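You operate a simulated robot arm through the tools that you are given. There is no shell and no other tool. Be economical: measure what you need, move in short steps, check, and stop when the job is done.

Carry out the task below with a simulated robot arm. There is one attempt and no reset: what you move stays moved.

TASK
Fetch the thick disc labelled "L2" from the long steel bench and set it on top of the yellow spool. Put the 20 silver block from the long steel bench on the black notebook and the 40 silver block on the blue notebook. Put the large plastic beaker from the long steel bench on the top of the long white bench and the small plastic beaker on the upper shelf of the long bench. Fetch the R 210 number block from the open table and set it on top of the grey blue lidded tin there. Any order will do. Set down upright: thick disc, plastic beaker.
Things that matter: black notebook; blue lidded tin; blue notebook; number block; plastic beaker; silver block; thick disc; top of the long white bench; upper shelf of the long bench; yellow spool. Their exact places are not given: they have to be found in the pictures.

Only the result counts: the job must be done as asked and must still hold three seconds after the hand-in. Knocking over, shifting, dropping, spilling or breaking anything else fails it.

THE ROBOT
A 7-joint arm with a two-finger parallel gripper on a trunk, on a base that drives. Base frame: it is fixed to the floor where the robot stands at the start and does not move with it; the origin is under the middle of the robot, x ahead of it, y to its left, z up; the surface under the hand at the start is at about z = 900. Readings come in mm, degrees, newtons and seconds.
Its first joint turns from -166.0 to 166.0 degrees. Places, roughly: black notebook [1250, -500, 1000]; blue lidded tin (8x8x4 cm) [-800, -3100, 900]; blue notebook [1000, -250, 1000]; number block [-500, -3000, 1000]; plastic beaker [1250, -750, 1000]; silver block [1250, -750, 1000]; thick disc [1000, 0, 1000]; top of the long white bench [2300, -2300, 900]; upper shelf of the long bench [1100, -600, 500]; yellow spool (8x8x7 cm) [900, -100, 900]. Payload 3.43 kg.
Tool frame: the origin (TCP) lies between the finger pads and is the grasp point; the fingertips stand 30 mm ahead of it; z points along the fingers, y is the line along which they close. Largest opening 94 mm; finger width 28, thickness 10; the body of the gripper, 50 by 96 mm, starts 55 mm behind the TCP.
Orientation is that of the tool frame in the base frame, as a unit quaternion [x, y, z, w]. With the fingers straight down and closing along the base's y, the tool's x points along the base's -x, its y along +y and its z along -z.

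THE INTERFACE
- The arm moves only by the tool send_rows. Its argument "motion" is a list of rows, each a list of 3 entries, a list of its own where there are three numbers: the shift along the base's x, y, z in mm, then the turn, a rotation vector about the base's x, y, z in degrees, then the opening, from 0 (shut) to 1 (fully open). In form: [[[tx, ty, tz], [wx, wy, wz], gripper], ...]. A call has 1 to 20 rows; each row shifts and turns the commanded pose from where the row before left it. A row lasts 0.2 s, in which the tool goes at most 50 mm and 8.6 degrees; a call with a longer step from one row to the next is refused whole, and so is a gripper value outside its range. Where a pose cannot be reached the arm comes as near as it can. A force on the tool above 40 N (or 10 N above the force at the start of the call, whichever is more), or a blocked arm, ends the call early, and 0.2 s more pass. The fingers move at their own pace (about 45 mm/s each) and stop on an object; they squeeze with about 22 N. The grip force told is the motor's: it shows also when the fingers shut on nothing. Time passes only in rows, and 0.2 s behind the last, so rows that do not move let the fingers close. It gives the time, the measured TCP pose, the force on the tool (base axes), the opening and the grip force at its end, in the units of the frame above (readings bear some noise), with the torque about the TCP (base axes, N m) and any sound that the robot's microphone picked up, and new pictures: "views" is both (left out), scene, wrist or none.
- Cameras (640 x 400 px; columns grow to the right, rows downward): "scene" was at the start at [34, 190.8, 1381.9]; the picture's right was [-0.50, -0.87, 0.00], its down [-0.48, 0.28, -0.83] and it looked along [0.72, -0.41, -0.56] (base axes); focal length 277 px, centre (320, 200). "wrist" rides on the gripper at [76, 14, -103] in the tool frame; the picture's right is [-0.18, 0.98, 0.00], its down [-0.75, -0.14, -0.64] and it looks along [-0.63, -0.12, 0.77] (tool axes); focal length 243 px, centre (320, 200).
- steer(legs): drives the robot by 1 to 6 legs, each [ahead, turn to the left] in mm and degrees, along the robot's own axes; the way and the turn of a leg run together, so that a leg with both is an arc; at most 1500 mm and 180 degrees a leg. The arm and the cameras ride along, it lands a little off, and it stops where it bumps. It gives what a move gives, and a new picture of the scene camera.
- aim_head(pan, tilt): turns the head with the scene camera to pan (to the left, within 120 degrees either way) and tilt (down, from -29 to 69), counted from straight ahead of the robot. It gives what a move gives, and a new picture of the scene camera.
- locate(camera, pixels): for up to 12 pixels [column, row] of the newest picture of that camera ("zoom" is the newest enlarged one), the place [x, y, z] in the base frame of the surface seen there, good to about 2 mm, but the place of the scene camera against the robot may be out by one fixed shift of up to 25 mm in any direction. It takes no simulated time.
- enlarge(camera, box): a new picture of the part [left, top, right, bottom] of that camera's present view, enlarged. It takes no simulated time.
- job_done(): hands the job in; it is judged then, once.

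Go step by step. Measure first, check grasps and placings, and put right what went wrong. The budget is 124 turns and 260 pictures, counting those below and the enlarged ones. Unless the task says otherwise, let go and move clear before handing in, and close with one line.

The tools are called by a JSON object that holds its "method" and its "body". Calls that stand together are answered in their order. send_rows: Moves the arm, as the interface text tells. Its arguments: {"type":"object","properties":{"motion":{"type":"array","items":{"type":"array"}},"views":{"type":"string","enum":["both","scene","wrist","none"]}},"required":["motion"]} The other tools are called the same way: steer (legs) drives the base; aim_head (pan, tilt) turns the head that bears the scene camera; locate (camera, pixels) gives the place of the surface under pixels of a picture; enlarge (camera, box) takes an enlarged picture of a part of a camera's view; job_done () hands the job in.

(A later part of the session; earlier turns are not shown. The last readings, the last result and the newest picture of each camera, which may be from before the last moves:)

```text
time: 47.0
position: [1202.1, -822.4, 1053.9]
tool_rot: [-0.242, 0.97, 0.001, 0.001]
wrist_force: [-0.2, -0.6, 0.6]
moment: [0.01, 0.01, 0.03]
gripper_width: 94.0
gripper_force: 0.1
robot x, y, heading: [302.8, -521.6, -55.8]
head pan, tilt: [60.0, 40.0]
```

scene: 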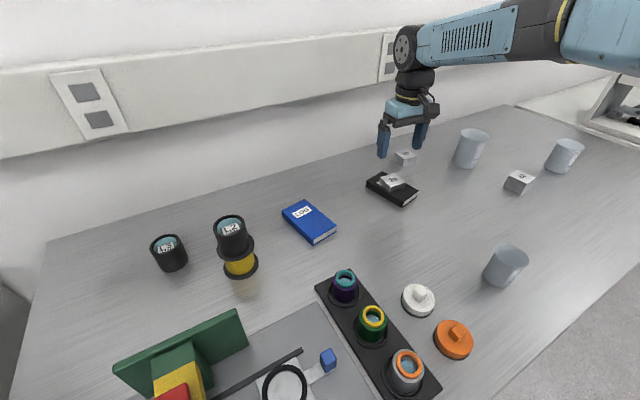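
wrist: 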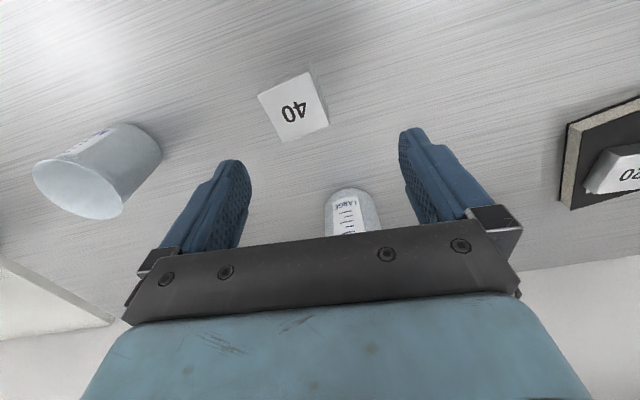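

{"method": "enlarge", "body": {"camera": "wrist", "box": [240, 60, 344, 150]}}

{"method": "locate", "body": {"camera": "wrist", "pixels": [[259, 95], [307, 74], [328, 123], [284, 141], [293, 110]]}}

```text
4.44 times, centred on (292, 105) of wrist
```

zoom: 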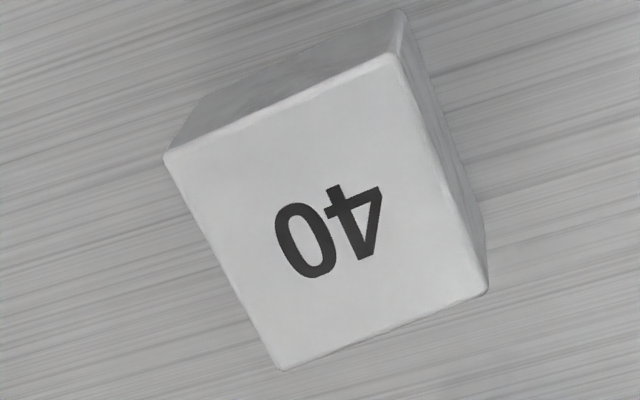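

```text
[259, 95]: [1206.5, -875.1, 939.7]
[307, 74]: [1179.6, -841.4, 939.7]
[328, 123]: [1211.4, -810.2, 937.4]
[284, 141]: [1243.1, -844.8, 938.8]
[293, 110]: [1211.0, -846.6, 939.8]
```

Block 40 centre (1210,-843), faces at ~131°, so I turn +13° and descend.

{"method": "send_rows", "body": {"motion": [[[4, -10, 0], [0, 0, 6.5], 1], [[4, -10, 0], [0, 0, 6.5], 1], [[0, 0, -30], [0, 0, 0], 1], [[0, 0, -30], [0, 0, 0], 1], [[0, 0, -30], [0, 0, 0], 1], [[0, 0, -20], [0, 0, 0], 1], [[0, 0, -9.5], [0, 0, 0], 1], [[0, 0, 0], [0, 0, 0], 1]], "views": "wrist"}}

```text
time: 48.8
position: [1210.0, -843.6, 934.2]
tool_rot: [-0.35, 0.937, 0.001, 0.0]
wrist_force: [0.4, -0.2, -0.1]
moment: [0.01, 0.0, 0.02]
gripper_width: 93.8
gripper_force: 0.1
robot x, y, heading: [297.7, -521.4, -55.6]
head pan, tilt: [60.0, 40.0]
```

wrist: 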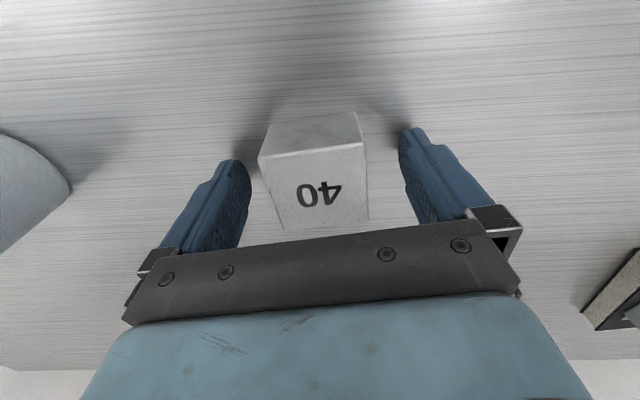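

Centred; close and lift, then carry toward the blue notebook.

{"method": "send_rows", "body": {"motion": [[[0, 0, 0], [0, 0, 0], 0.5], [[0, 0, 0], [0, 0, 0], 0.2], [[0, 0, 0], [0, 0, 0], 0.2], [[0, 0, 0], [0, 0, 0], 0.2], [[0, 0, 0], [0, 0, 0], 0.2], [[0, 0, 20], [0, 0, 0], 0.2], [[0, 0, 45], [0, 0, 0], 0.2], [[0, 0, 45], [0, 0, 0], 0.2], [[-11.2, 42.7, 15], [0, 0, 0], 0.2], [[-11.2, 42.7, 0], [0, 0, 0], 0.2], [[-11.2, 42.7, 0], [0, 0, 0], 0.2], [[-11.2, 42.7, 0], [0, 0, 0], 0.2], [[-11.2, 42.7, 0], [0, 0, 0], 0.2], [[-11.2, 42.7, 0], [0, 0, 0], 0.2], [[-11.2, 42.7, 0], [0, 0, 0], 0.2], [[-11.2, 42.7, 0], [0, 0, 0], 0.2], [[-11.2, 42.7, 0], [0, 0, 0], 0.2], [[-11.2, 42.7, 0], [0, 0, 0], 0.2], [[-11.2, 42.7, 0], [0, 0, 0], 0.2], [[-11.2, 42.7, 0], [0, 0, 0], 0.2]], "views": "none"}}

{"method": "send_rows", "body": {"motion": [[[-11.2, 42.7, 0], [0, 0, 0], 0.2], [[-11.2, 42.7, 0], [0, 0, 0], 0.2], [[0, 0, 0], [0, 0, 0], 0.2]], "views": "wrist"}}

```text
time: 53.0
position: [1075.4, -331.7, 1061.2]
tool_rot: [-0.349, 0.937, 0.0, 0.0]
wrist_force: [0.2, -0.1, -2.5]
moment: [0.08, 0.05, -0.01]
gripper_width: 54.2
gripper_force: 21.5
robot x, y, heading: [298.8, -518.0, -55.5]
head pan, tilt: [60.0, 40.0]
```

```text
time: 53.8
position: [1052.3, -244.2, 1058.6]
tool_rot: [-0.351, 0.937, 0.0, -0.001]
wrist_force: [0.5, 0.1, -2.5]
moment: [-0.01, 0.0, 0.03]
gripper_width: 54.3
gripper_force: 22.1
robot x, y, heading: [300.1, -523.3, -55.6]
head pan, tilt: [60.0, 40.0]
```

wrist: 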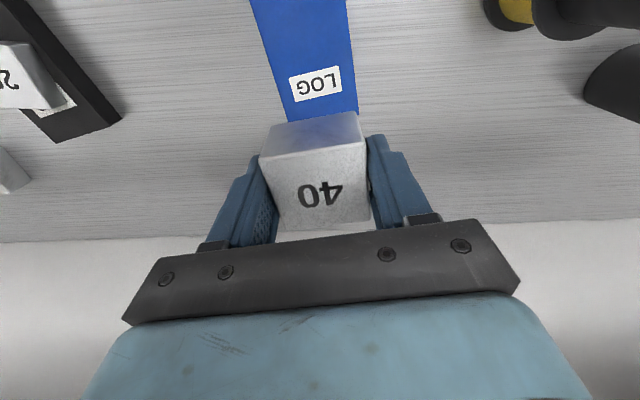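

{"method": "locate", "body": {"camera": "wrist", "pixels": [[284, 108], [357, 108], [253, 3], [346, 3], [300, 50], [315, 84]]}}

```text
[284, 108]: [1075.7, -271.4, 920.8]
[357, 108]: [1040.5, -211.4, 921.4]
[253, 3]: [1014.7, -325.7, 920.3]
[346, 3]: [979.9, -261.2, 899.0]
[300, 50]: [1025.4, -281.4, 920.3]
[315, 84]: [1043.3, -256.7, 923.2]
```

Blue notebook centre ≈ (1023,-272), top 921; lower block 40 there and release.

{"method": "send_rows", "body": {"motion": [[[-14.6, -13.9, 0], [0, 0, 0], 0.2], [[-14.6, -13.9, 0], [0, 0, 0], 0.2], [[0, 0, -35], [0, 0, 0], 0.2], [[0, 0, -35], [0, 0, 0], 0.2], [[0, 0, -20], [0, 0, 0], 0.2], [[0, 0, -9], [0, 0, 0], 0.2], [[0, 0, -5], [0, 0, 0], 0.2], [[0, 0, 0], [0, 0, 0], 0.2], [[0, 0, 0], [0, 0, 0], 0.5], [[0, 0, 0], [0, 0, 0], 0.8], [[0, 0, 0], [0, 0, 0], 0.9], [[0, 0, 0], [0, 0, 0], 0.9], [[0, 0, 20], [0, 0, 0], 0.9], [[0, 0, 40], [0, 0, 0], 1], [[0, 0, 45], [0, 0, 0], 1]], "views": "both"}}

```text
time: 57.0
position: [1025.6, -272.3, 1060.5]
tool_rot: [-0.35, 0.937, 0.0, -0.001]
wrist_force: [-0.2, -0.1, -0.9]
moment: [0.02, 0.05, 0.01]
gripper_width: 94.4
gripper_force: 0.0
robot x, y, heading: [300.6, -522.2, -55.8]
head pan, tilt: [60.0, 40.0]
```

scene: 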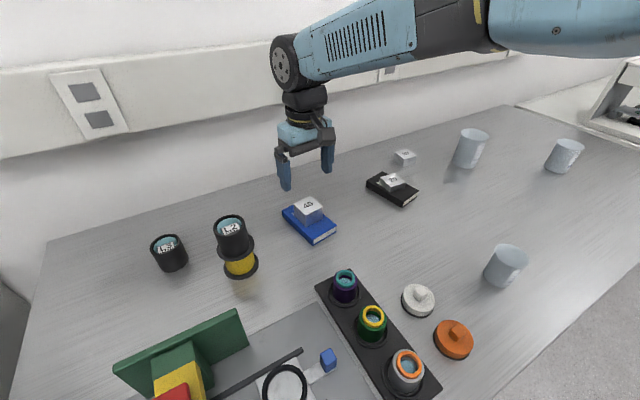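
wrist: 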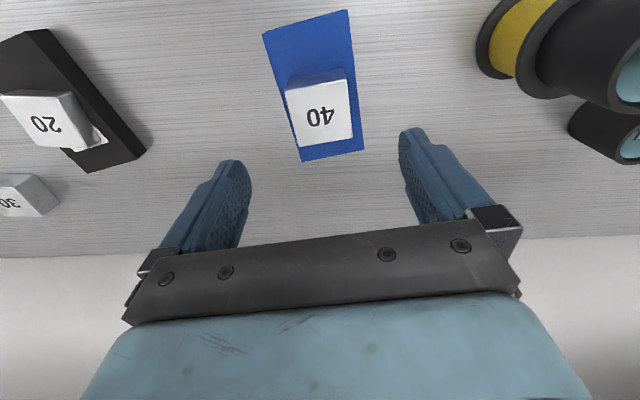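

Both silver blocks are placed. Now I drive 480 mm further along the bench to bring the large beaker within reach.

{"method": "send_rows", "body": {"motion": [[[-8, -6, 40], [0, 0, 0], 1], [[-8, -6, 40], [0, 0, 0], 1]], "views": "none"}}

{"method": "steer", "body": {"legs": [[480, 0]]}}

{"method": "send_rows", "body": {"motion": [[[0, 0, 0], [0, 0, 0], 1]], "views": "wrist"}}

```text
time: 57.6
position: [1009.4, -285.3, 1139.7]
tool_rot: [-0.351, 0.936, 0.0, 0.0]
wrist_force: [0.6, -0.4, -1.6]
moment: [-0.03, 0.03, -0.02]
gripper_width: 94.0
gripper_force: 0.0
robot x, y, heading: [301.1, -522.4, -55.8]
head pan, tilt: [60.0, 40.0]
```

```text
time: 60.5
position: [1277.5, -680.4, 1140.4]
tool_rot: [-0.351, 0.936, 0.0, 0.0]
wrist_force: [0.0, -0.1, -0.3]
moment: [0.01, -0.01, -0.07]
gripper_width: 93.9
gripper_force: 0.1
robot x, y, heading: [571.5, -919.1, -55.4]
head pan, tilt: [60.0, 40.0]
```

scene: 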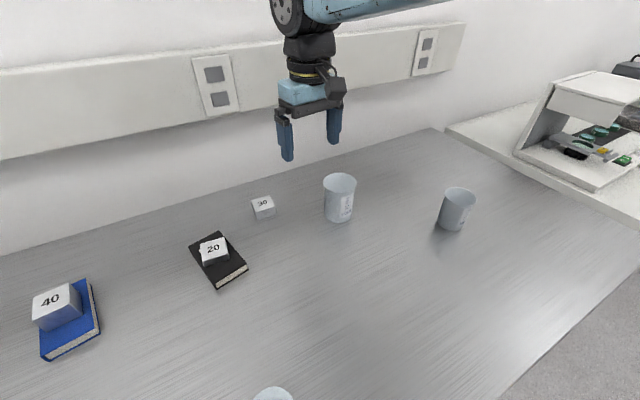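

```text
time: 60.9
position: [1278.2, -679.8, 1140.5]
tool_rot: [-0.352, 0.936, 0.0, 0.0]
wrist_force: [0.6, -0.1, -0.3]
moment: [-0.01, 0.02, 0.03]
gripper_width: 93.8
gripper_force: 0.1
robot x, y, heading: [571.2, -917.1, -55.9]
head pan, tilt: [60.0, 40.0]
```

wrist: 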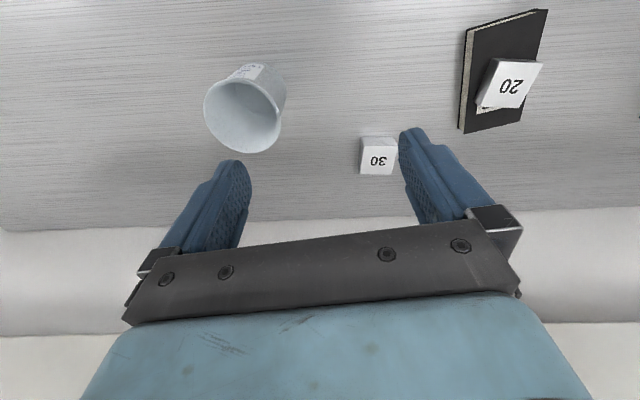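

The large beaker's rim spans (205..281, 80..153) in the wrist view; measure it and survey the white bench in the scene view.

{"method": "locate", "body": {"camera": "wrist", "pixels": [[206, 108], [280, 118], [247, 152], [239, 83], [264, 66]]}}

{"method": "enlarge", "body": {"camera": "wrist", "box": [190, 50, 310, 165]}}

{"method": "aim_head", "body": {"pan": 15, "tilt": 25}}

```text
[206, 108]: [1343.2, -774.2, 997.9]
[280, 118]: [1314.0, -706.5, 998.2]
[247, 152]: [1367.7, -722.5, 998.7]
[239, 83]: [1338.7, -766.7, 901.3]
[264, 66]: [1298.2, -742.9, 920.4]
```

```text
3.48 times, centred on (250, 108) of wrist
```

zoom: 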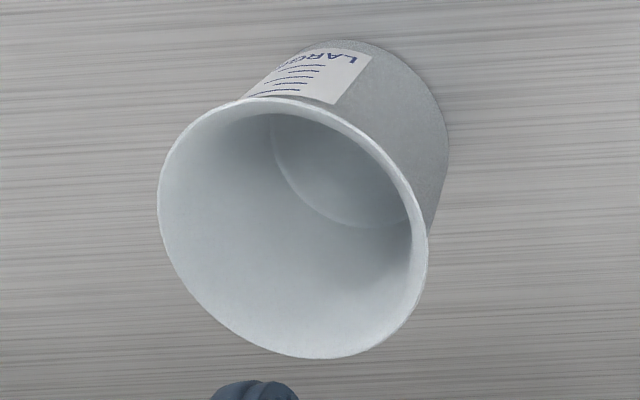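

```text
time: 62.0
position: [1276.1, -679.1, 1141.3]
tool_rot: [-0.351, 0.936, 0.0, 0.001]
wrist_force: [-0.3, 0.1, -0.3]
moment: [0.02, 0.05, 0.02]
gripper_width: 93.7
gripper_force: 0.1
robot x, y, heading: [568.4, -918.7, -55.6]
head pan, tilt: [15.0, 25.0]
```

scene: 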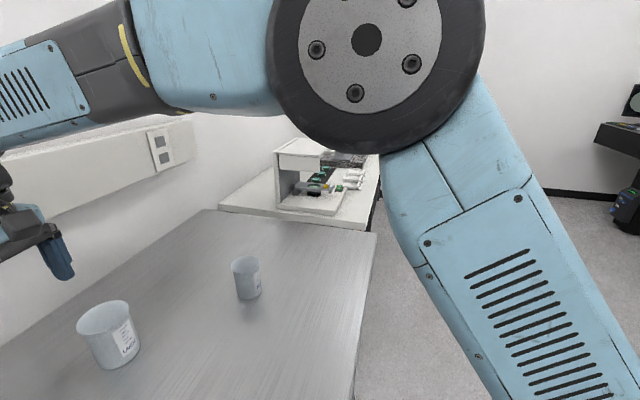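

Large beaker rim fits a circle centred (1334,-738), Ø75, top 998. I'll measure the white bench and descend to grasp.

{"method": "locate", "body": {"camera": "scene", "pixels": [[222, 208], [365, 225], [355, 205], [375, 195], [250, 195], [340, 218], [372, 240], [208, 212], [355, 178], [325, 190]]}}

{"method": "enlarge", "body": {"camera": "scene", "box": [200, 120, 400, 250]}}

{"method": "send_rows", "body": {"motion": [[[28.4, -29, 0], [0, 0, 0], 1], [[28.4, -29, 0], [0, 0, 0], 1], [[0, 0, -40], [0, 0, 0], 1], [[0, 0, -40], [0, 0, 0], 1], [[0, 0, -40], [0, 0, 0], 1], [[0, 0, -35], [0, 0, 0], 1], [[0, 0, -20], [0, 0, 0], 1], [[0, 0, 0], [0, 0, 0], 1]], "views": "wrist"}}

```text
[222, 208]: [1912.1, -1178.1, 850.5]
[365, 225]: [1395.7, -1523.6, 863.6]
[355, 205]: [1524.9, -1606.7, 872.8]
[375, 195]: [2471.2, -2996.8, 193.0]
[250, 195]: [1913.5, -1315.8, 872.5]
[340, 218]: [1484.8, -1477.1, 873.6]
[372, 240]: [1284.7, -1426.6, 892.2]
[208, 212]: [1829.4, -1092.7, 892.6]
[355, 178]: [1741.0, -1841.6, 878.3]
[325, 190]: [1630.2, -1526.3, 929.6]
```

```text
3.08 times, centred on (300, 185) of scene
```

zoom: 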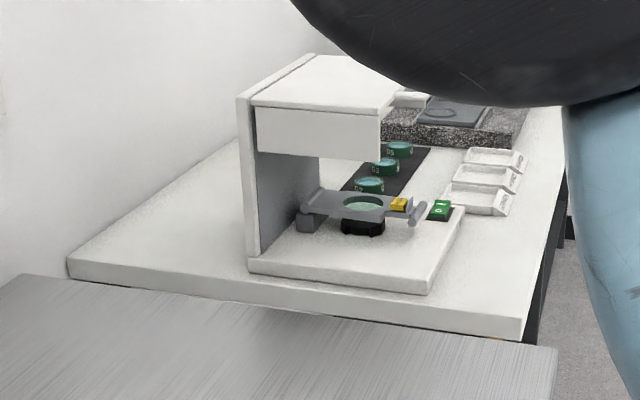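

```text
time: 63.8
position: [1334.2, -736.1, 965.5]
tool_rot: [-0.351, 0.936, 0.0, 0.0]
wrist_force: [-0.1, -0.2, 1.1]
moment: [0.02, -0.04, 0.01]
gripper_width: 94.0
gripper_force: 0.0
robot x, y, heading: [569.2, -917.8, -55.6]
head pan, tilt: [15.0, 25.0]
```

wrist: 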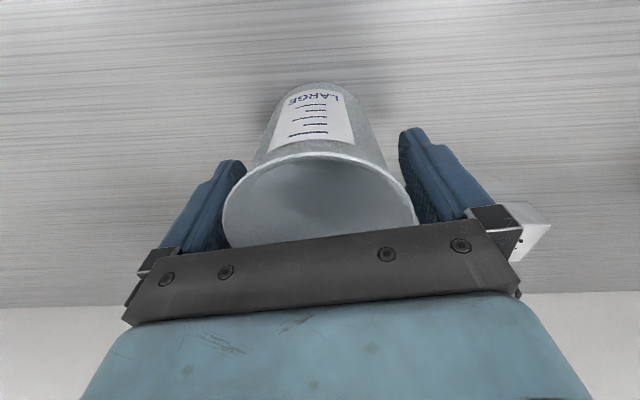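

The beaker is between the fingers; close gently and lift.

{"method": "send_rows", "body": {"motion": [[[0, 0, 0], [0, 0, 0], 0.7], [[0, 0, 0], [0, 0, 0], 0.6], [[0, 0, 0], [0, 0, 0], 0.6], [[0, 0, 0], [0, 0, 0], 0.6], [[0, 0, 0], [0, 0, 0], 0.6]], "views": "wrist"}}

```text
time: 65.0
position: [1332.8, -737.6, 965.9]
tool_rot: [-0.352, 0.936, 0.0, -0.001]
wrist_force: [0.0, 0.1, 0.3]
moment: [0.01, -0.01, -0.03]
gripper_width: 76.4
gripper_force: 21.6
robot x, y, heading: [572.3, -919.9, -55.8]
head pan, tilt: [15.0, 25.0]
```

wrist: 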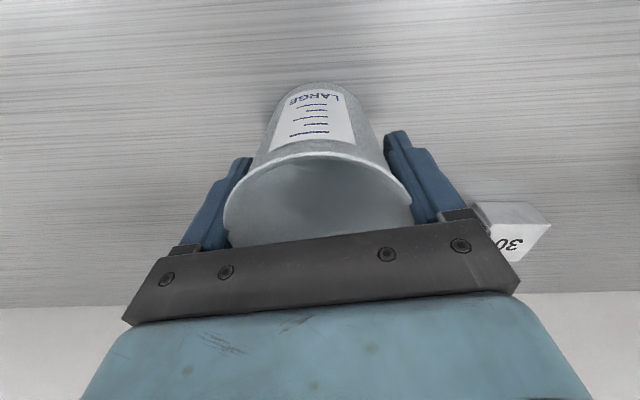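

Held at 76.4 mm. Lift high, bring the arm abreast of the robot, drive on 680 mm, and look at the white bench.

{"method": "send_rows", "body": {"motion": [[[0, 0, 20], [0, 0, 0], 0.6], [[0, 0, 40], [0, 0, 0], 0.6], [[0, 0, 45], [0, 0, 0], 0.6], [[0, 0, 45], [0, 0, 0], 0.6], [[0, 0, 40], [0, 0, 0], 0.6], [[-26, 28, 10], [0, 0, 0], 0.6], [[-26, 28, 0], [0, 0, 0], 0.6], [[-26, 28, 0], [0, 0, 0], 0.6], [[-26, 28, 0], [0, 0, 0], 0.6], [[-26, 28, 0], [0, 0, 0], 0.6], [[-26, 28, 0], [0, 0, 0], 0.6], [[0, 0, 0], [0, 0, 0], 0.6]], "views": "wrist"}}

{"method": "steer", "body": {"legs": [[680, 0]]}}

{"method": "aim_head", "body": {"pan": 45, "tilt": 35}}

```text
time: 67.6
position: [1178.1, -568.1, 1165.2]
tool_rot: [-0.351, 0.936, 0.0, 0.0]
wrist_force: [0.1, 0.1, 0.2]
moment: [0.02, -0.02, 0.0]
gripper_width: 76.4
gripper_force: 21.7
robot x, y, heading: [569.1, -918.2, -55.9]
head pan, tilt: [15.0, 25.0]
```

wrist: 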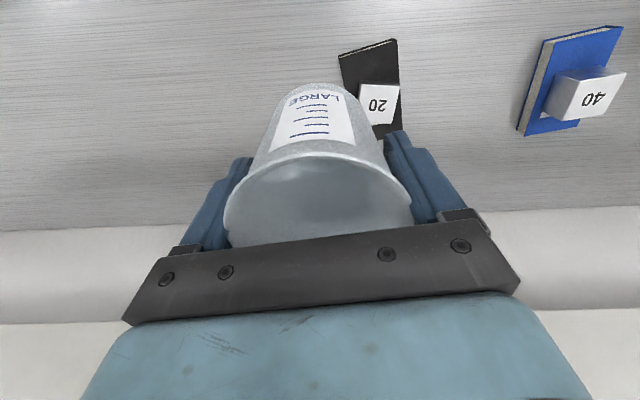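

```text
time: 71.5
position: [1563.1, -1132.5, 1165.8]
tool_rot: [-0.352, 0.936, 0.0, -0.001]
wrist_force: [0.2, 0.5, 0.1]
moment: [0.03, 0.05, -0.04]
gripper_width: 76.2
gripper_force: 22.0
robot x, y, heading: [957.3, -1484.1, -55.7]
head pan, tilt: [15.0, 25.0]
```

scene: 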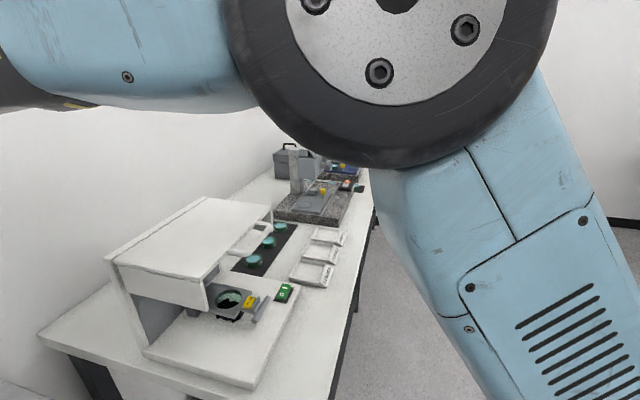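

```text
time: 72.4
position: [1561.2, -1134.1, 1166.3]
tool_rot: [-0.352, 0.936, -0.001, 0.0]
wrist_force: [0.5, 0.5, -0.9]
moment: [-0.01, -0.02, -0.01]
gripper_width: 76.1
gripper_force: 21.9
robot x, y, heading: [953.3, -1483.3, -55.9]
head pan, tilt: [45.0, 35.0]
```

scene: 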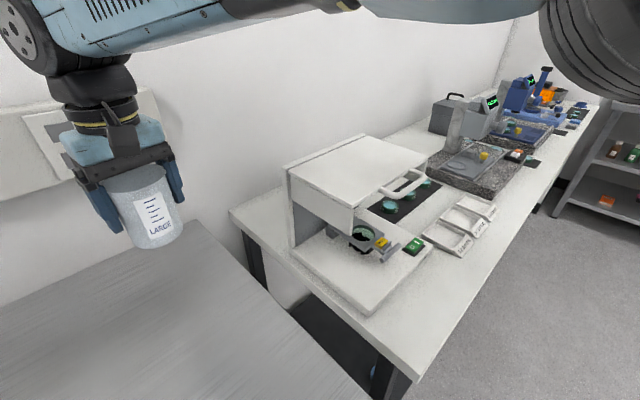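

The white bench is in view. I measure possible free spots: left strip (265,225), front strip (400,310), and area beyond the microscope (400,165).

{"method": "locate", "body": {"camera": "scene", "pixels": [[232, 213], [258, 215], [293, 245], [370, 312], [392, 365], [432, 255], [470, 285], [400, 320], [275, 200], [290, 172], [355, 145], [405, 160]]}}

{"method": "enlarge", "body": {"camera": "scene", "box": [220, 90, 520, 380]}}

```text
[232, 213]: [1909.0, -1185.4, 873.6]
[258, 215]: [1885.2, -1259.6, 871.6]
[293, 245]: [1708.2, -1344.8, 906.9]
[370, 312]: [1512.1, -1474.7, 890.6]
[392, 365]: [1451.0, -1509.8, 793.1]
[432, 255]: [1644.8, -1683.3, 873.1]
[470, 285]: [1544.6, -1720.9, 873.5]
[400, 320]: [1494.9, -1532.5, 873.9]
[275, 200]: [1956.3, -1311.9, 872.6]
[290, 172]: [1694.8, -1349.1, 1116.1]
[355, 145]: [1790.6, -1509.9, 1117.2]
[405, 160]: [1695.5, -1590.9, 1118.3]
```

```text
1.38 times, centred on (370, 235) of scene
```

zoom: 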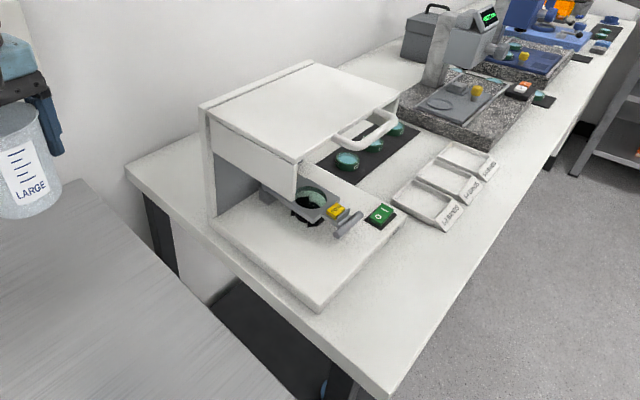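

Free front strip near (420,285) looks handy. I'll pin down its bounds: base corners, tray corner, lever, and bench front edge.

{"method": "locate", "body": {"camera": "scene", "pixels": [[431, 247], [369, 314], [466, 257], [424, 238], [386, 260], [415, 285], [430, 280], [460, 300], [440, 330], [405, 372], [400, 340], [445, 265]]}}

```text
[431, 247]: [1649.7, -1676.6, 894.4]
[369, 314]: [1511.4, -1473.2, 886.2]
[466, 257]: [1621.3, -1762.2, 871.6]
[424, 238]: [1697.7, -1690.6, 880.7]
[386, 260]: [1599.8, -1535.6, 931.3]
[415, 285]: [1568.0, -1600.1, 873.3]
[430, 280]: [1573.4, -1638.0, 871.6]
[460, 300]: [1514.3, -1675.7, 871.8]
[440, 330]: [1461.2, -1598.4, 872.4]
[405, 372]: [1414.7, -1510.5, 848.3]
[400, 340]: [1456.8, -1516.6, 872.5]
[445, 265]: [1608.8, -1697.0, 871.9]
```

The front strip spans n≈-285…-407; I'll set the beaker at base (1537,-1645). I raise it and go around in front of the microscope.

{"method": "send_rows", "body": {"motion": [[[0, 0, 30], [0, 0, 0], 0.6], [[0, 0, 30], [0, 0, 0], 0.6], [[-12.9, -40.6, 0], [0, 0, 0], 0.6], [[-12.9, -40.6, 0], [0, 0, 0], 0.6], [[-12.9, -40.6, 0], [0, 0, 0], 0.6], [[-12.9, -40.6, 0], [0, 0, 0], 0.6], [[-12.9, -40.6, 0], [0, 0, 0], 0.6], [[-12.9, -40.6, 0], [0, 0, 0], 0.6], [[-12.9, -40.6, 0], [0, 0, 0], 0.6], [[13.3, -45.4, 0], [0, 0, 0], 0.6], [[13.3, -45.4, 0], [0, 0, 0], 0.6], [[13.3, -45.4, 0], [0, 0, 0], 0.6], [[13.3, -45.4, 0], [0, 0, 0], 0.6], [[13.3, -45.4, 0], [0, 0, 0], 0.6], [[0, 0, 0], [0, 0, 0], 0.6]], "views": "both"}}

```text
time: 75.6
position: [1538.5, -1644.7, 1226.3]
tool_rot: [-0.351, 0.936, 0.001, 0.001]
wrist_force: [-0.4, 0.3, 0.3]
moment: [0.02, 0.0, 0.0]
gripper_width: 76.2
gripper_force: 21.9
robot x, y, heading: [957.0, -1488.4, -55.7]
head pan, tilt: [45.0, 35.0]
```

scene: 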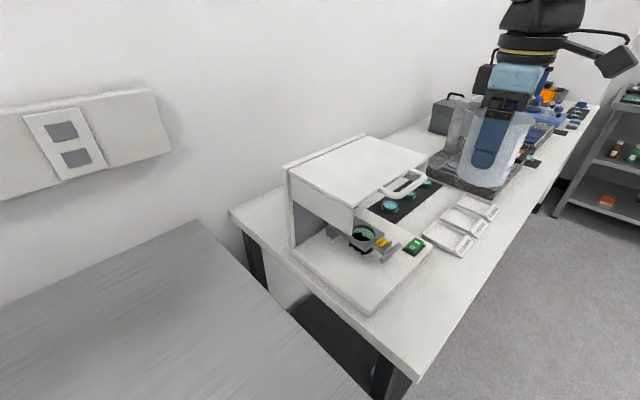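
wrist: 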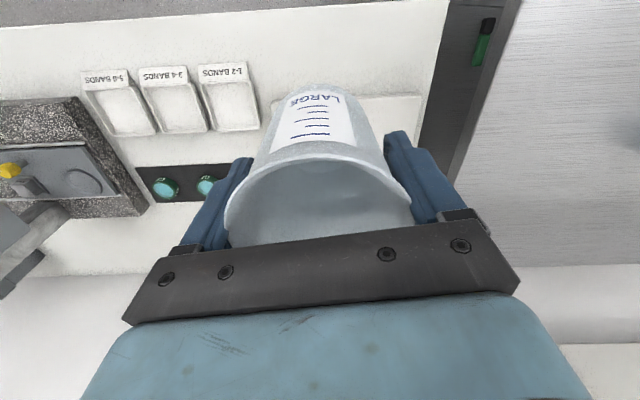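

Now check the wrist view's own measurements: front edge (350,8), tray corner (258,125), microscope base corner.

{"method": "locate", "body": {"camera": "wrist", "pixels": [[350, 8], [250, 18], [420, 3], [258, 126], [199, 68], [247, 62], [375, 97], [415, 100], [300, 60], [420, 60], [270, 100], [430, 80]]}}

```text
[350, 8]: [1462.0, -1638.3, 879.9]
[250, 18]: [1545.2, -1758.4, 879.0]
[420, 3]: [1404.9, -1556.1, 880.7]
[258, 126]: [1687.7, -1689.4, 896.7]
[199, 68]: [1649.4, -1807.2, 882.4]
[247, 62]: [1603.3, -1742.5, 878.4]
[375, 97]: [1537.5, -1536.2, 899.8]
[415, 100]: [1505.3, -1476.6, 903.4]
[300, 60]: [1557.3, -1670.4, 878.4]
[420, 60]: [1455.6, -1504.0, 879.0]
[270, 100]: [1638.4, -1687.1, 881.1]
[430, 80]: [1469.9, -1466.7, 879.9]
```

The spot is confirmed clear (edge n≈-288, base n≈-408). I lower the beaker.

{"method": "send_rows", "body": {"motion": [[[0, 0, -40], [0, 0, 0], 0.6], [[0, 0, -40], [0, 0, 0], 0.6], [[0, 0, -40], [0, 0, 0], 0.6], [[0, 0, -40], [0, 0, 0], 0.6], [[0, 0, -40], [0, 0, 0], 0.6], [[0, 0, -35], [0, 0, 0], 0.6], [[0, 0, -25], [0, 0, 0], 0.6], [[0, 0, -13], [0, 0, 0], 0.6], [[0, 0, -4], [0, 0, 0], 0.6], [[0, 0, 0], [0, 0, 0], 0.6]], "views": "both"}}

```text
time: 77.8
position: [1539.8, -1645.1, 949.4]
tool_rot: [-0.351, 0.936, 0.0, 0.0]
wrist_force: [0.6, 0.3, -0.3]
moment: [0.0, -0.01, 0.04]
gripper_width: 76.1
gripper_force: 22.6
robot x, y, heading: [955.0, -1486.0, -55.8]
head pan, tilt: [45.0, 35.0]
```

scene: 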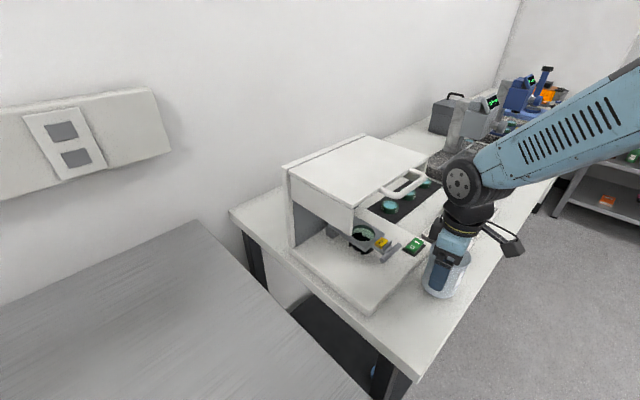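
wrist: 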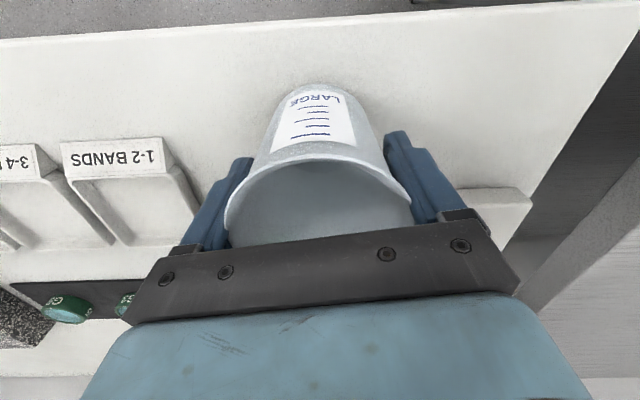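

About 3 mm remain; I lower, release and rise clear.

{"method": "send_rows", "body": {"motion": [[[0, 0, -2], [0, 0, 0], 0.6], [[0, 0, -1.5], [0, 0, 0], 0.6], [[0, 0, -0.5], [0, 0, 0], 0.6], [[0, 0, 0], [0, 0, 0], 0.8], [[0, 0, 0], [0, 0, 0], 0.95], [[0, 0, 0], [0, 0, 0], 1], [[0, 0, 0], [0, 0, 0], 1], [[0, 0, 15], [0, 0, 0], 1], [[0, 0, 35], [0, 0, 0], 1], [[0, 0, 45], [0, 0, 0], 1], [[0, 0, 45], [0, 0, 0], 1], [[0, 0, 45], [0, 0, 0], 1], [[0, 0, 40], [0, 0, 0], 1]], "views": "both"}}

```text
time: 80.6
position: [1539.0, -1646.3, 1171.5]
tool_rot: [-0.352, 0.936, 0.0, 0.0]
wrist_force: [0.0, 0.9, 0.6]
moment: [-0.02, 0.02, -0.01]
gripper_width: 93.9
gripper_force: 0.1
robot x, y, heading: [957.3, -1483.9, -55.7]
head pan, tilt: [45.0, 35.0]
```

scene: 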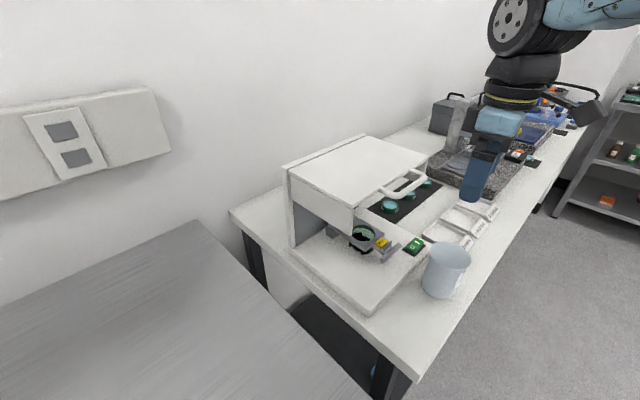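
wrist: 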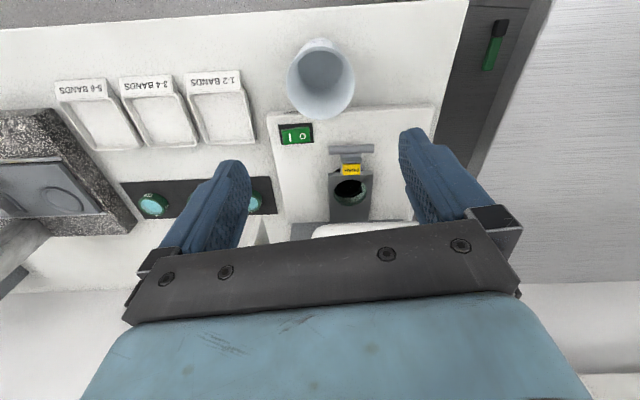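

Large beaker stands on the white bench. Now I pull out into the aisle and return so I can see and reach the shelf under the steel bench.

{"method": "steer", "body": {"legs": [[0, -30], [520, 0], [0, 30], [-1180, 0]]}}

{"method": "aim_head", "body": {"pan": 90, "tilt": 45}}

```text
time: 82.3
position: [1428.5, -1728.7, 1177.0]
tool_rot: [-0.203, 0.979, -0.007, 0.002]
wrist_force: [1.4, 0.3, 0.1]
moment: [-0.11, 0.02, -0.03]
gripper_width: 93.9
gripper_force: 0.1
robot x, y, heading: [919.8, -1414.9, -62.0]
head pan, tilt: [45.0, 35.0]
stopped in leg 1: the robot was blocked; the commanded pose is now the measured one
```

scene: 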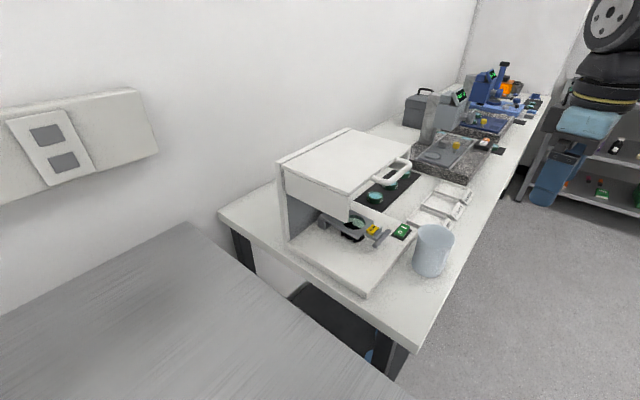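

```text
time: 83.4
position: [1428.5, -1727.3, 1176.9]
tool_rot: [-0.203, 0.979, -0.006, 0.002]
wrist_force: [0.0, 0.1, -1.0]
moment: [-0.02, 0.0, -0.01]
gripper_width: 93.7
gripper_force: 0.0
robot x, y, heading: [917.7, -1414.7, -61.8]
head pan, tilt: [90.0, 45.0]
```

scene: 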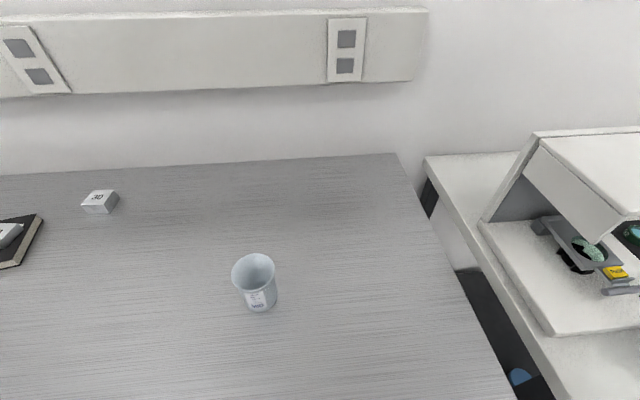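

The turn was blocked after 6°. I look down around the base to see where it touches.

{"method": "aim_head", "body": {"pan": 120, "tilt": 69}}

{"method": "aim_head", "body": {"pan": 60, "tilt": 69}}

```text
time: 84.3
position: [1428.1, -1727.4, 1177.1]
tool_rot: [-0.204, 0.979, -0.006, 0.002]
wrist_force: [0.0, -0.6, -1.0]
moment: [-0.02, 0.02, 0.01]
gripper_width: 93.9
gripper_force: 0.0
robot x, y, heading: [920.1, -1410.2, -61.5]
head pan, tilt: [120.0, 68.8]
```

scene: 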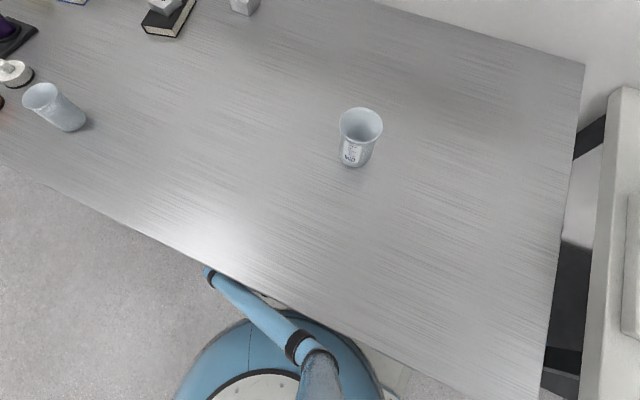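

```text
time: 85.6
position: [1428.1, -1727.4, 1176.3]
tool_rot: [-0.204, 0.979, -0.007, 0.002]
wrist_force: [0.5, -0.5, 0.0]
moment: [-0.01, 0.03, 0.0]
gripper_width: 93.9
gripper_force: 0.1
robot x, y, heading: [918.6, -1414.1, -61.8]
head pan, tilt: [60.0, 68.8]
```

scene: 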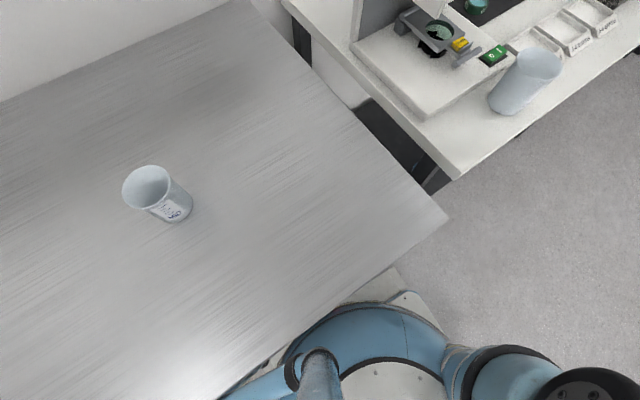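

A blue bar at the robot's rear-left (210,272) reaches the bench edge; measure it.

{"method": "aim_head", "body": {"pan": 110, "tilt": 69}}

{"method": "locate", "body": {"camera": "scene", "pixels": [[340, 310], [330, 340], [270, 335], [310, 365]]}}

{"method": "enlarge", "body": {"camera": "scene", "box": [160, 220, 440, 400]}}

```text
time: 86.8
position: [1428.9, -1728.7, 1177.2]
tool_rot: [-0.203, 0.979, -0.007, 0.001]
wrist_force: [-0.6, -0.3, 0.5]
moment: [0.0, -0.05, 0.02]
gripper_width: 94.0
gripper_force: 0.0
robot x, y, heading: [918.3, -1415.0, -61.9]
head pan, tilt: [110.0, 68.8]
```

scene: 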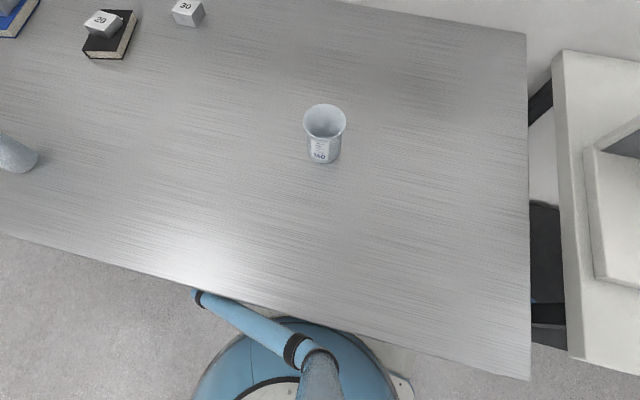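

```text
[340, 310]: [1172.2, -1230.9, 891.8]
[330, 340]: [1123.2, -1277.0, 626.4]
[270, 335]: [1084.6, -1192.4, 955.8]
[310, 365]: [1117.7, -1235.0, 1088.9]
```

```text
2.22 times, centred on (300, 310) of scene
```

zoom: 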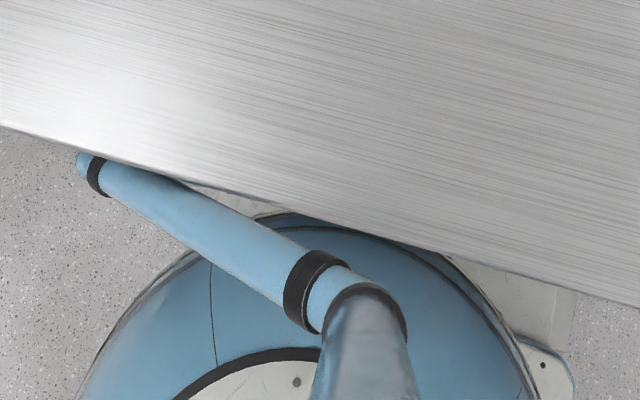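

That's the robot's parked left arm touching the bench edge. I'll turn left to free it, back out diagonally, and come back parallel further out in the aisle.

{"method": "steer", "body": {"legs": [[0, 18], [-900, 0], [0, -22], [300, 0], [0, 10]]}}

{"method": "aim_head", "body": {"pan": 90, "tilt": 45}}

```text
time: 96.4
position: [934.7, -1334.9, 1176.8]
tool_rot: [-0.25, 0.968, -0.007, 0.002]
wrist_force: [0.3, -0.4, 0.3]
moment: [0.05, 0.01, -0.01]
gripper_width: 94.0
gripper_force: 0.0
robot x, y, heading: [398.0, -1067.1, -56.3]
head pan, tilt: [110.0, 68.8]
```

scene: 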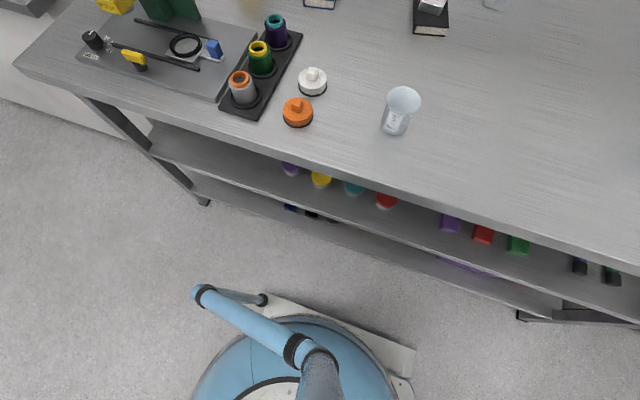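

```text
time: 97.3
position: [934.0, -1334.8, 1177.4]
tool_rot: [-0.25, 0.968, -0.005, 0.002]
wrist_force: [-0.4, 0.2, -0.1]
moment: [-0.02, 0.02, 0.04]
gripper_width: 94.0
gripper_force: 0.1
robot x, y, heading: [398.6, -1070.1, -56.3]
head pan, tilt: [90.0, 45.0]
```

scene: 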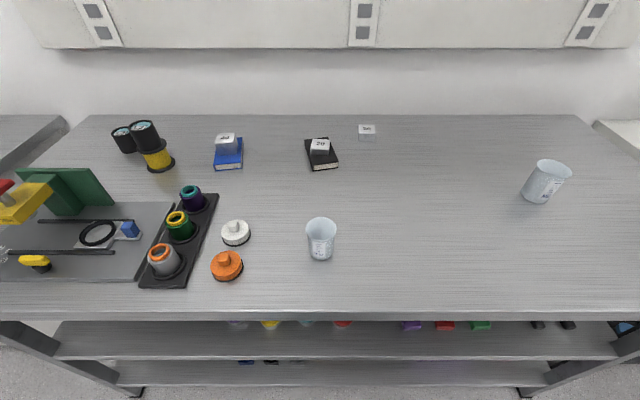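

Now the shelf is visible: an upper shelf (row ~340) with items near the back and free front strip. Measure.

{"method": "locate", "body": {"camera": "scene", "pixels": [[320, 328], [320, 345], [320, 357], [320, 312], [380, 335], [343, 324], [412, 326], [270, 326], [321, 225], [320, 240], [226, 258], [235, 232]]}}

{"method": "enlarge", "body": {"camera": "scene", "box": [200, 200, 460, 370]}}

{"method": "aim_head", "body": {"pan": 90, "tilt": 65}}

```text
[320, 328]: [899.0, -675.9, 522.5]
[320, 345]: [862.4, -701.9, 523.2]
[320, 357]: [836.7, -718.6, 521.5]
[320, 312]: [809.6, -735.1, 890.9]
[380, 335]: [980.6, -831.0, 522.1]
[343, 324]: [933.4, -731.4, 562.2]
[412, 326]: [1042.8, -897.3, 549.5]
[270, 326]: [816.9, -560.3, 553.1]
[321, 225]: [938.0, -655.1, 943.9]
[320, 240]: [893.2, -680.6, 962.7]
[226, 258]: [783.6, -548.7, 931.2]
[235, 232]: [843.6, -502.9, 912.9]
```

```text
2.35 times, centred on (330, 285) of scene
```

zoom: 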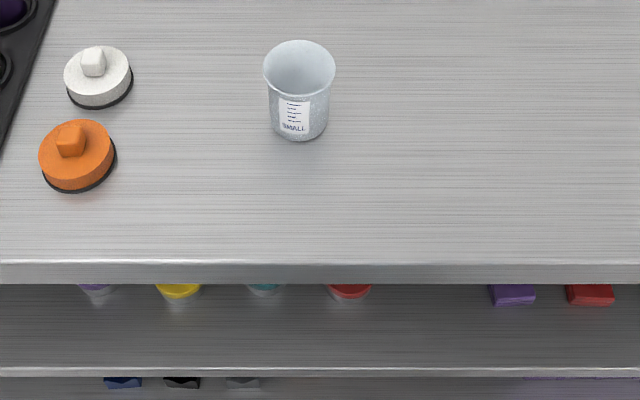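

```text
time: 98.1
position: [934.5, -1335.4, 1177.1]
tool_rot: [-0.249, 0.969, -0.005, 0.001]
wrist_force: [0.1, -0.1, 0.1]
moment: [-0.01, 0.0, 0.04]
gripper_width: 93.8
gripper_force: 0.1
robot x, y, heading: [393.5, -1066.2, -56.4]
head pan, tilt: [90.0, 65.0]
```

scene: 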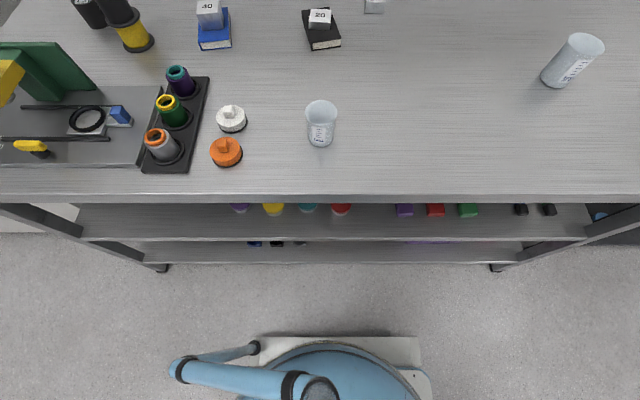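

Upper shelf: surface z≈529, front edge n≈-275, free gap around u≈1215 between the red can and the purple block. I'll take the small beaker with the tool tilted 45° so it can go under the bench top; first move in front of it and look.

{"method": "send_rows", "body": {"motion": [[[-9.6, 47.2, 0], [0, 0, 5.3], 1], [[-9.6, 47.2, 0], [0, 0, 0], 1], [[-9.6, 47.2, 0], [0, 0, 0], 1], [[-9.6, 47.2, 0], [0, 0, 0], 1], [[-9.6, 47.2, 0], [4.215, -6.2, 0], 1], [[-9.6, 47.2, 0], [4.215, -6.2, 0], 1], [[-9.6, 47.2, 0], [4.215, -6.2, 0], 1], [[-9.6, 47.2, 0], [4.215, -6.2, 0], 1], [[-9.6, 47.2, 0], [4.215, -6.2, 0], 1], [[-9.6, 47.2, 0], [4.215, -6.2, 0], 1], [[-9.6, 47.2, -10], [0, 0, 0], 1], [[-9.6, 47.2, -10], [0, 0, 0], 1], [[-9.6, 47.2, -10], [0, 0, 0], 1], [[0, 0, 0], [0, 0, 0], 1]], "views": "both"}}

```text
time: 101.0
position: [885.8, -828.5, 1159.5]
tool_rot: [-0.163, 0.909, 0.086, 0.375]
wrist_force: [1.1, 0.1, 0.2]
moment: [0.0, 0.05, 0.02]
gripper_width: 94.2
gripper_force: 0.0
robot x, y, heading: [394.1, -1071.6, -56.2]
head pan, tilt: [90.0, 65.0]
stopped in row 14: the arm was blocked; the commanded pose is now the measured one
```

scene: 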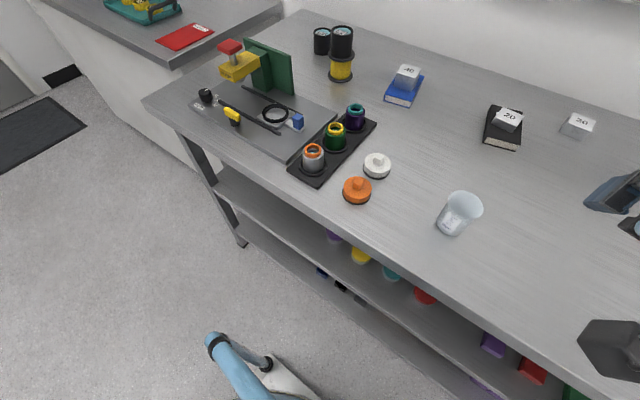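
wrist: 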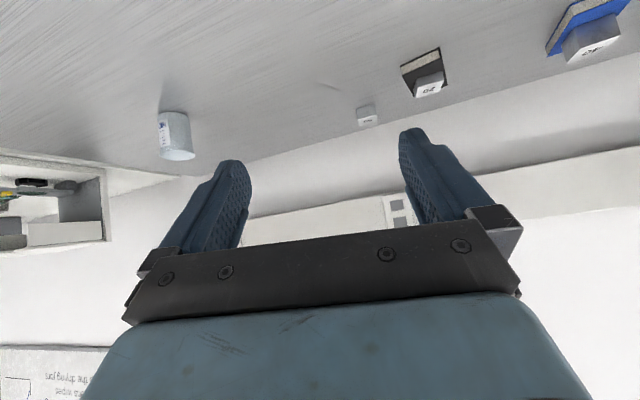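

The arm was blocked — the scene view seems pushed aside, so the arm probably touched the head. I retrace two steps outward and re-aim the head.

{"method": "send_rows", "body": {"motion": [[[20, -35, 10], [0, 0, 0], 1], [[20, -35, 10], [0, 0, 0], 1], [[30, -20, 0], [0, 0, 0], 1]], "views": "none"}}

{"method": "aim_head", "body": {"pan": 60, "tilt": 40}}

```text
time: 101.8
position: [952.0, -906.4, 1185.2]
tool_rot: [-0.173, 0.904, 0.088, 0.381]
wrist_force: [0.3, 1.0, -0.5]
moment: [0.0, -0.03, -0.06]
gripper_width: 93.7
gripper_force: 0.1
robot x, y, heading: [399.4, -1069.0, -56.4]
head pan, tilt: [90.0, 65.0]
```

```text
time: 102.7
position: [954.0, -907.6, 1184.1]
tool_rot: [-0.172, 0.904, 0.088, 0.381]
wrist_force: [-0.9, -0.6, 0.7]
moment: [-0.03, -0.01, -0.02]
gripper_width: 93.7
gripper_force: 0.0
robot x, y, heading: [397.8, -1069.3, -56.4]
head pan, tilt: [60.0, 40.0]
```

scene: 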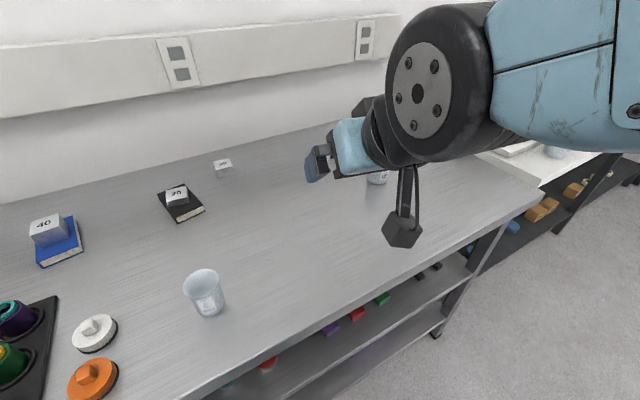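

The forearm sits high near the head at this height. I lower the hand first, then slide toward the small beaker.

{"method": "send_rows", "body": {"motion": [[[0, 0, -40], [0, 0, 0], 1], [[0, 0, -40], [0, 0, 0], 1], [[0, 0, -40], [0, 0, 0], 1], [[0, 0, -25], [0, 0, 0], 1], [[-22, 33, 0], [0, 0, 0], 1], [[-22, 33, 0], [0, 0, 0], 1], [[-22, 33, 0], [0, 0, 0], 1], [[0, 0, 0], [0, 0, 0], 1]], "views": "both"}}

```text
time: 104.7
position: [927.8, -878.2, 1051.0]
tool_rot: [-0.097, 0.914, 0.077, 0.387]
wrist_force: [0.0, -0.2, 0.1]
moment: [-0.02, 0.03, -0.04]
gripper_width: 94.2
gripper_force: 0.0
robot x, y, heading: [393.9, -1069.2, -56.5]
head pan, tilt: [60.0, 40.0]
stopped in row 8: the arm was blocked; the commanded pose is now the measured one
```

scene: 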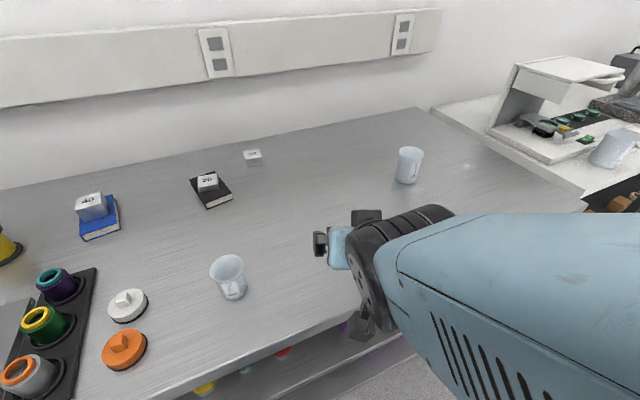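
wrist: 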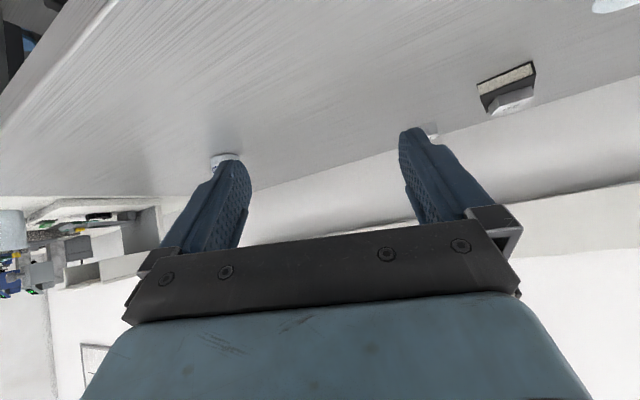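

Blocked again: the arm pointing square left fouls the robot's own head mast. Better to face the bench: I'll swing the arm to the front, then turn the robot 90° left in the aisle.

{"method": "send_rows", "body": {"motion": [[[8, -40, 10], [0, 0, 0], 1], [[8, -40, 10], [0, 0, -7.3], 1], [[4, -46, 10], [0, 0, -7.3], 1], [[0, -46, 10], [0, 0, -7.3], 1], [[-4, -47, 10], [0, 0, -7.3], 1], [[-8, -47, 10], [0, 0, -7.3], 1], [[-14, -46, 10], [0, 0, -7.3], 1], [[-18, -45, 10], [0, 0, -7.3], 1], [[-18, -45, 10], [0, 0, -7.3], 1], [[-20, -45, 10], [0, 0, -7.3], 1], [[-20, -45, 0], [0, 0, -7.3], 1], [[-20, -45, 0], [0, 0, 0], 1], [[-20, -45, 0], [0, 0, 0], 1], [[0, 0, 0], [0, 0, 0], 1]], "views": "scene"}}

```text
refused: row 10 steps farther than a row can; nothing moved
```

{"method": "send_rows", "body": {"motion": [[[8, -40, 10], [0, 0, 0], 1], [[8, -40, 10], [0, 0, -7.3], 1], [[4, -46, 10], [0, 0, -7.3], 1], [[0, -46, 10], [0, 0, -7.3], 1], [[-4, -47, 10], [0, 0, -7.3], 1], [[-8, -47, 10], [0, 0, -7.3], 1], [[-14, -45, 10], [0, 0, -7.3], 1], [[-18, -44, 10], [0, 0, -7.3], 1], [[-18, -44, 10], [0, 0, -7.3], 1], [[-20, -44, 10], [0, 0, -7.3], 1], [[-20, -44, 0], [0, 0, -7.3], 1], [[-20, -44, 0], [0, 0, 0], 1], [[-20, -44, 0], [0, 0, 0], 1], [[0, 0, 0], [0, 0, 0], 1]], "views": "scene"}}

```text
time: 107.7
position: [803.9, -1451.1, 1150.3]
tool_rot: [0.461, 0.795, -0.168, 0.355]
wrist_force: [0.7, 0.1, 0.9]
moment: [0.05, 0.0, 0.01]
gripper_width: 94.0
gripper_force: 0.1
robot x, y, heading: [400.8, -1067.7, -56.2]
head pan, tilt: [60.0, 40.0]
```

scene: 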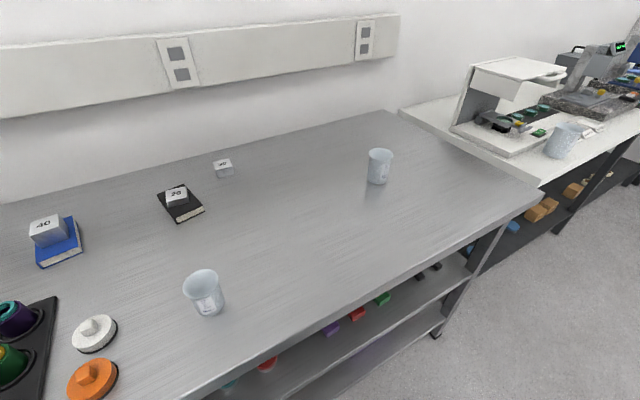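

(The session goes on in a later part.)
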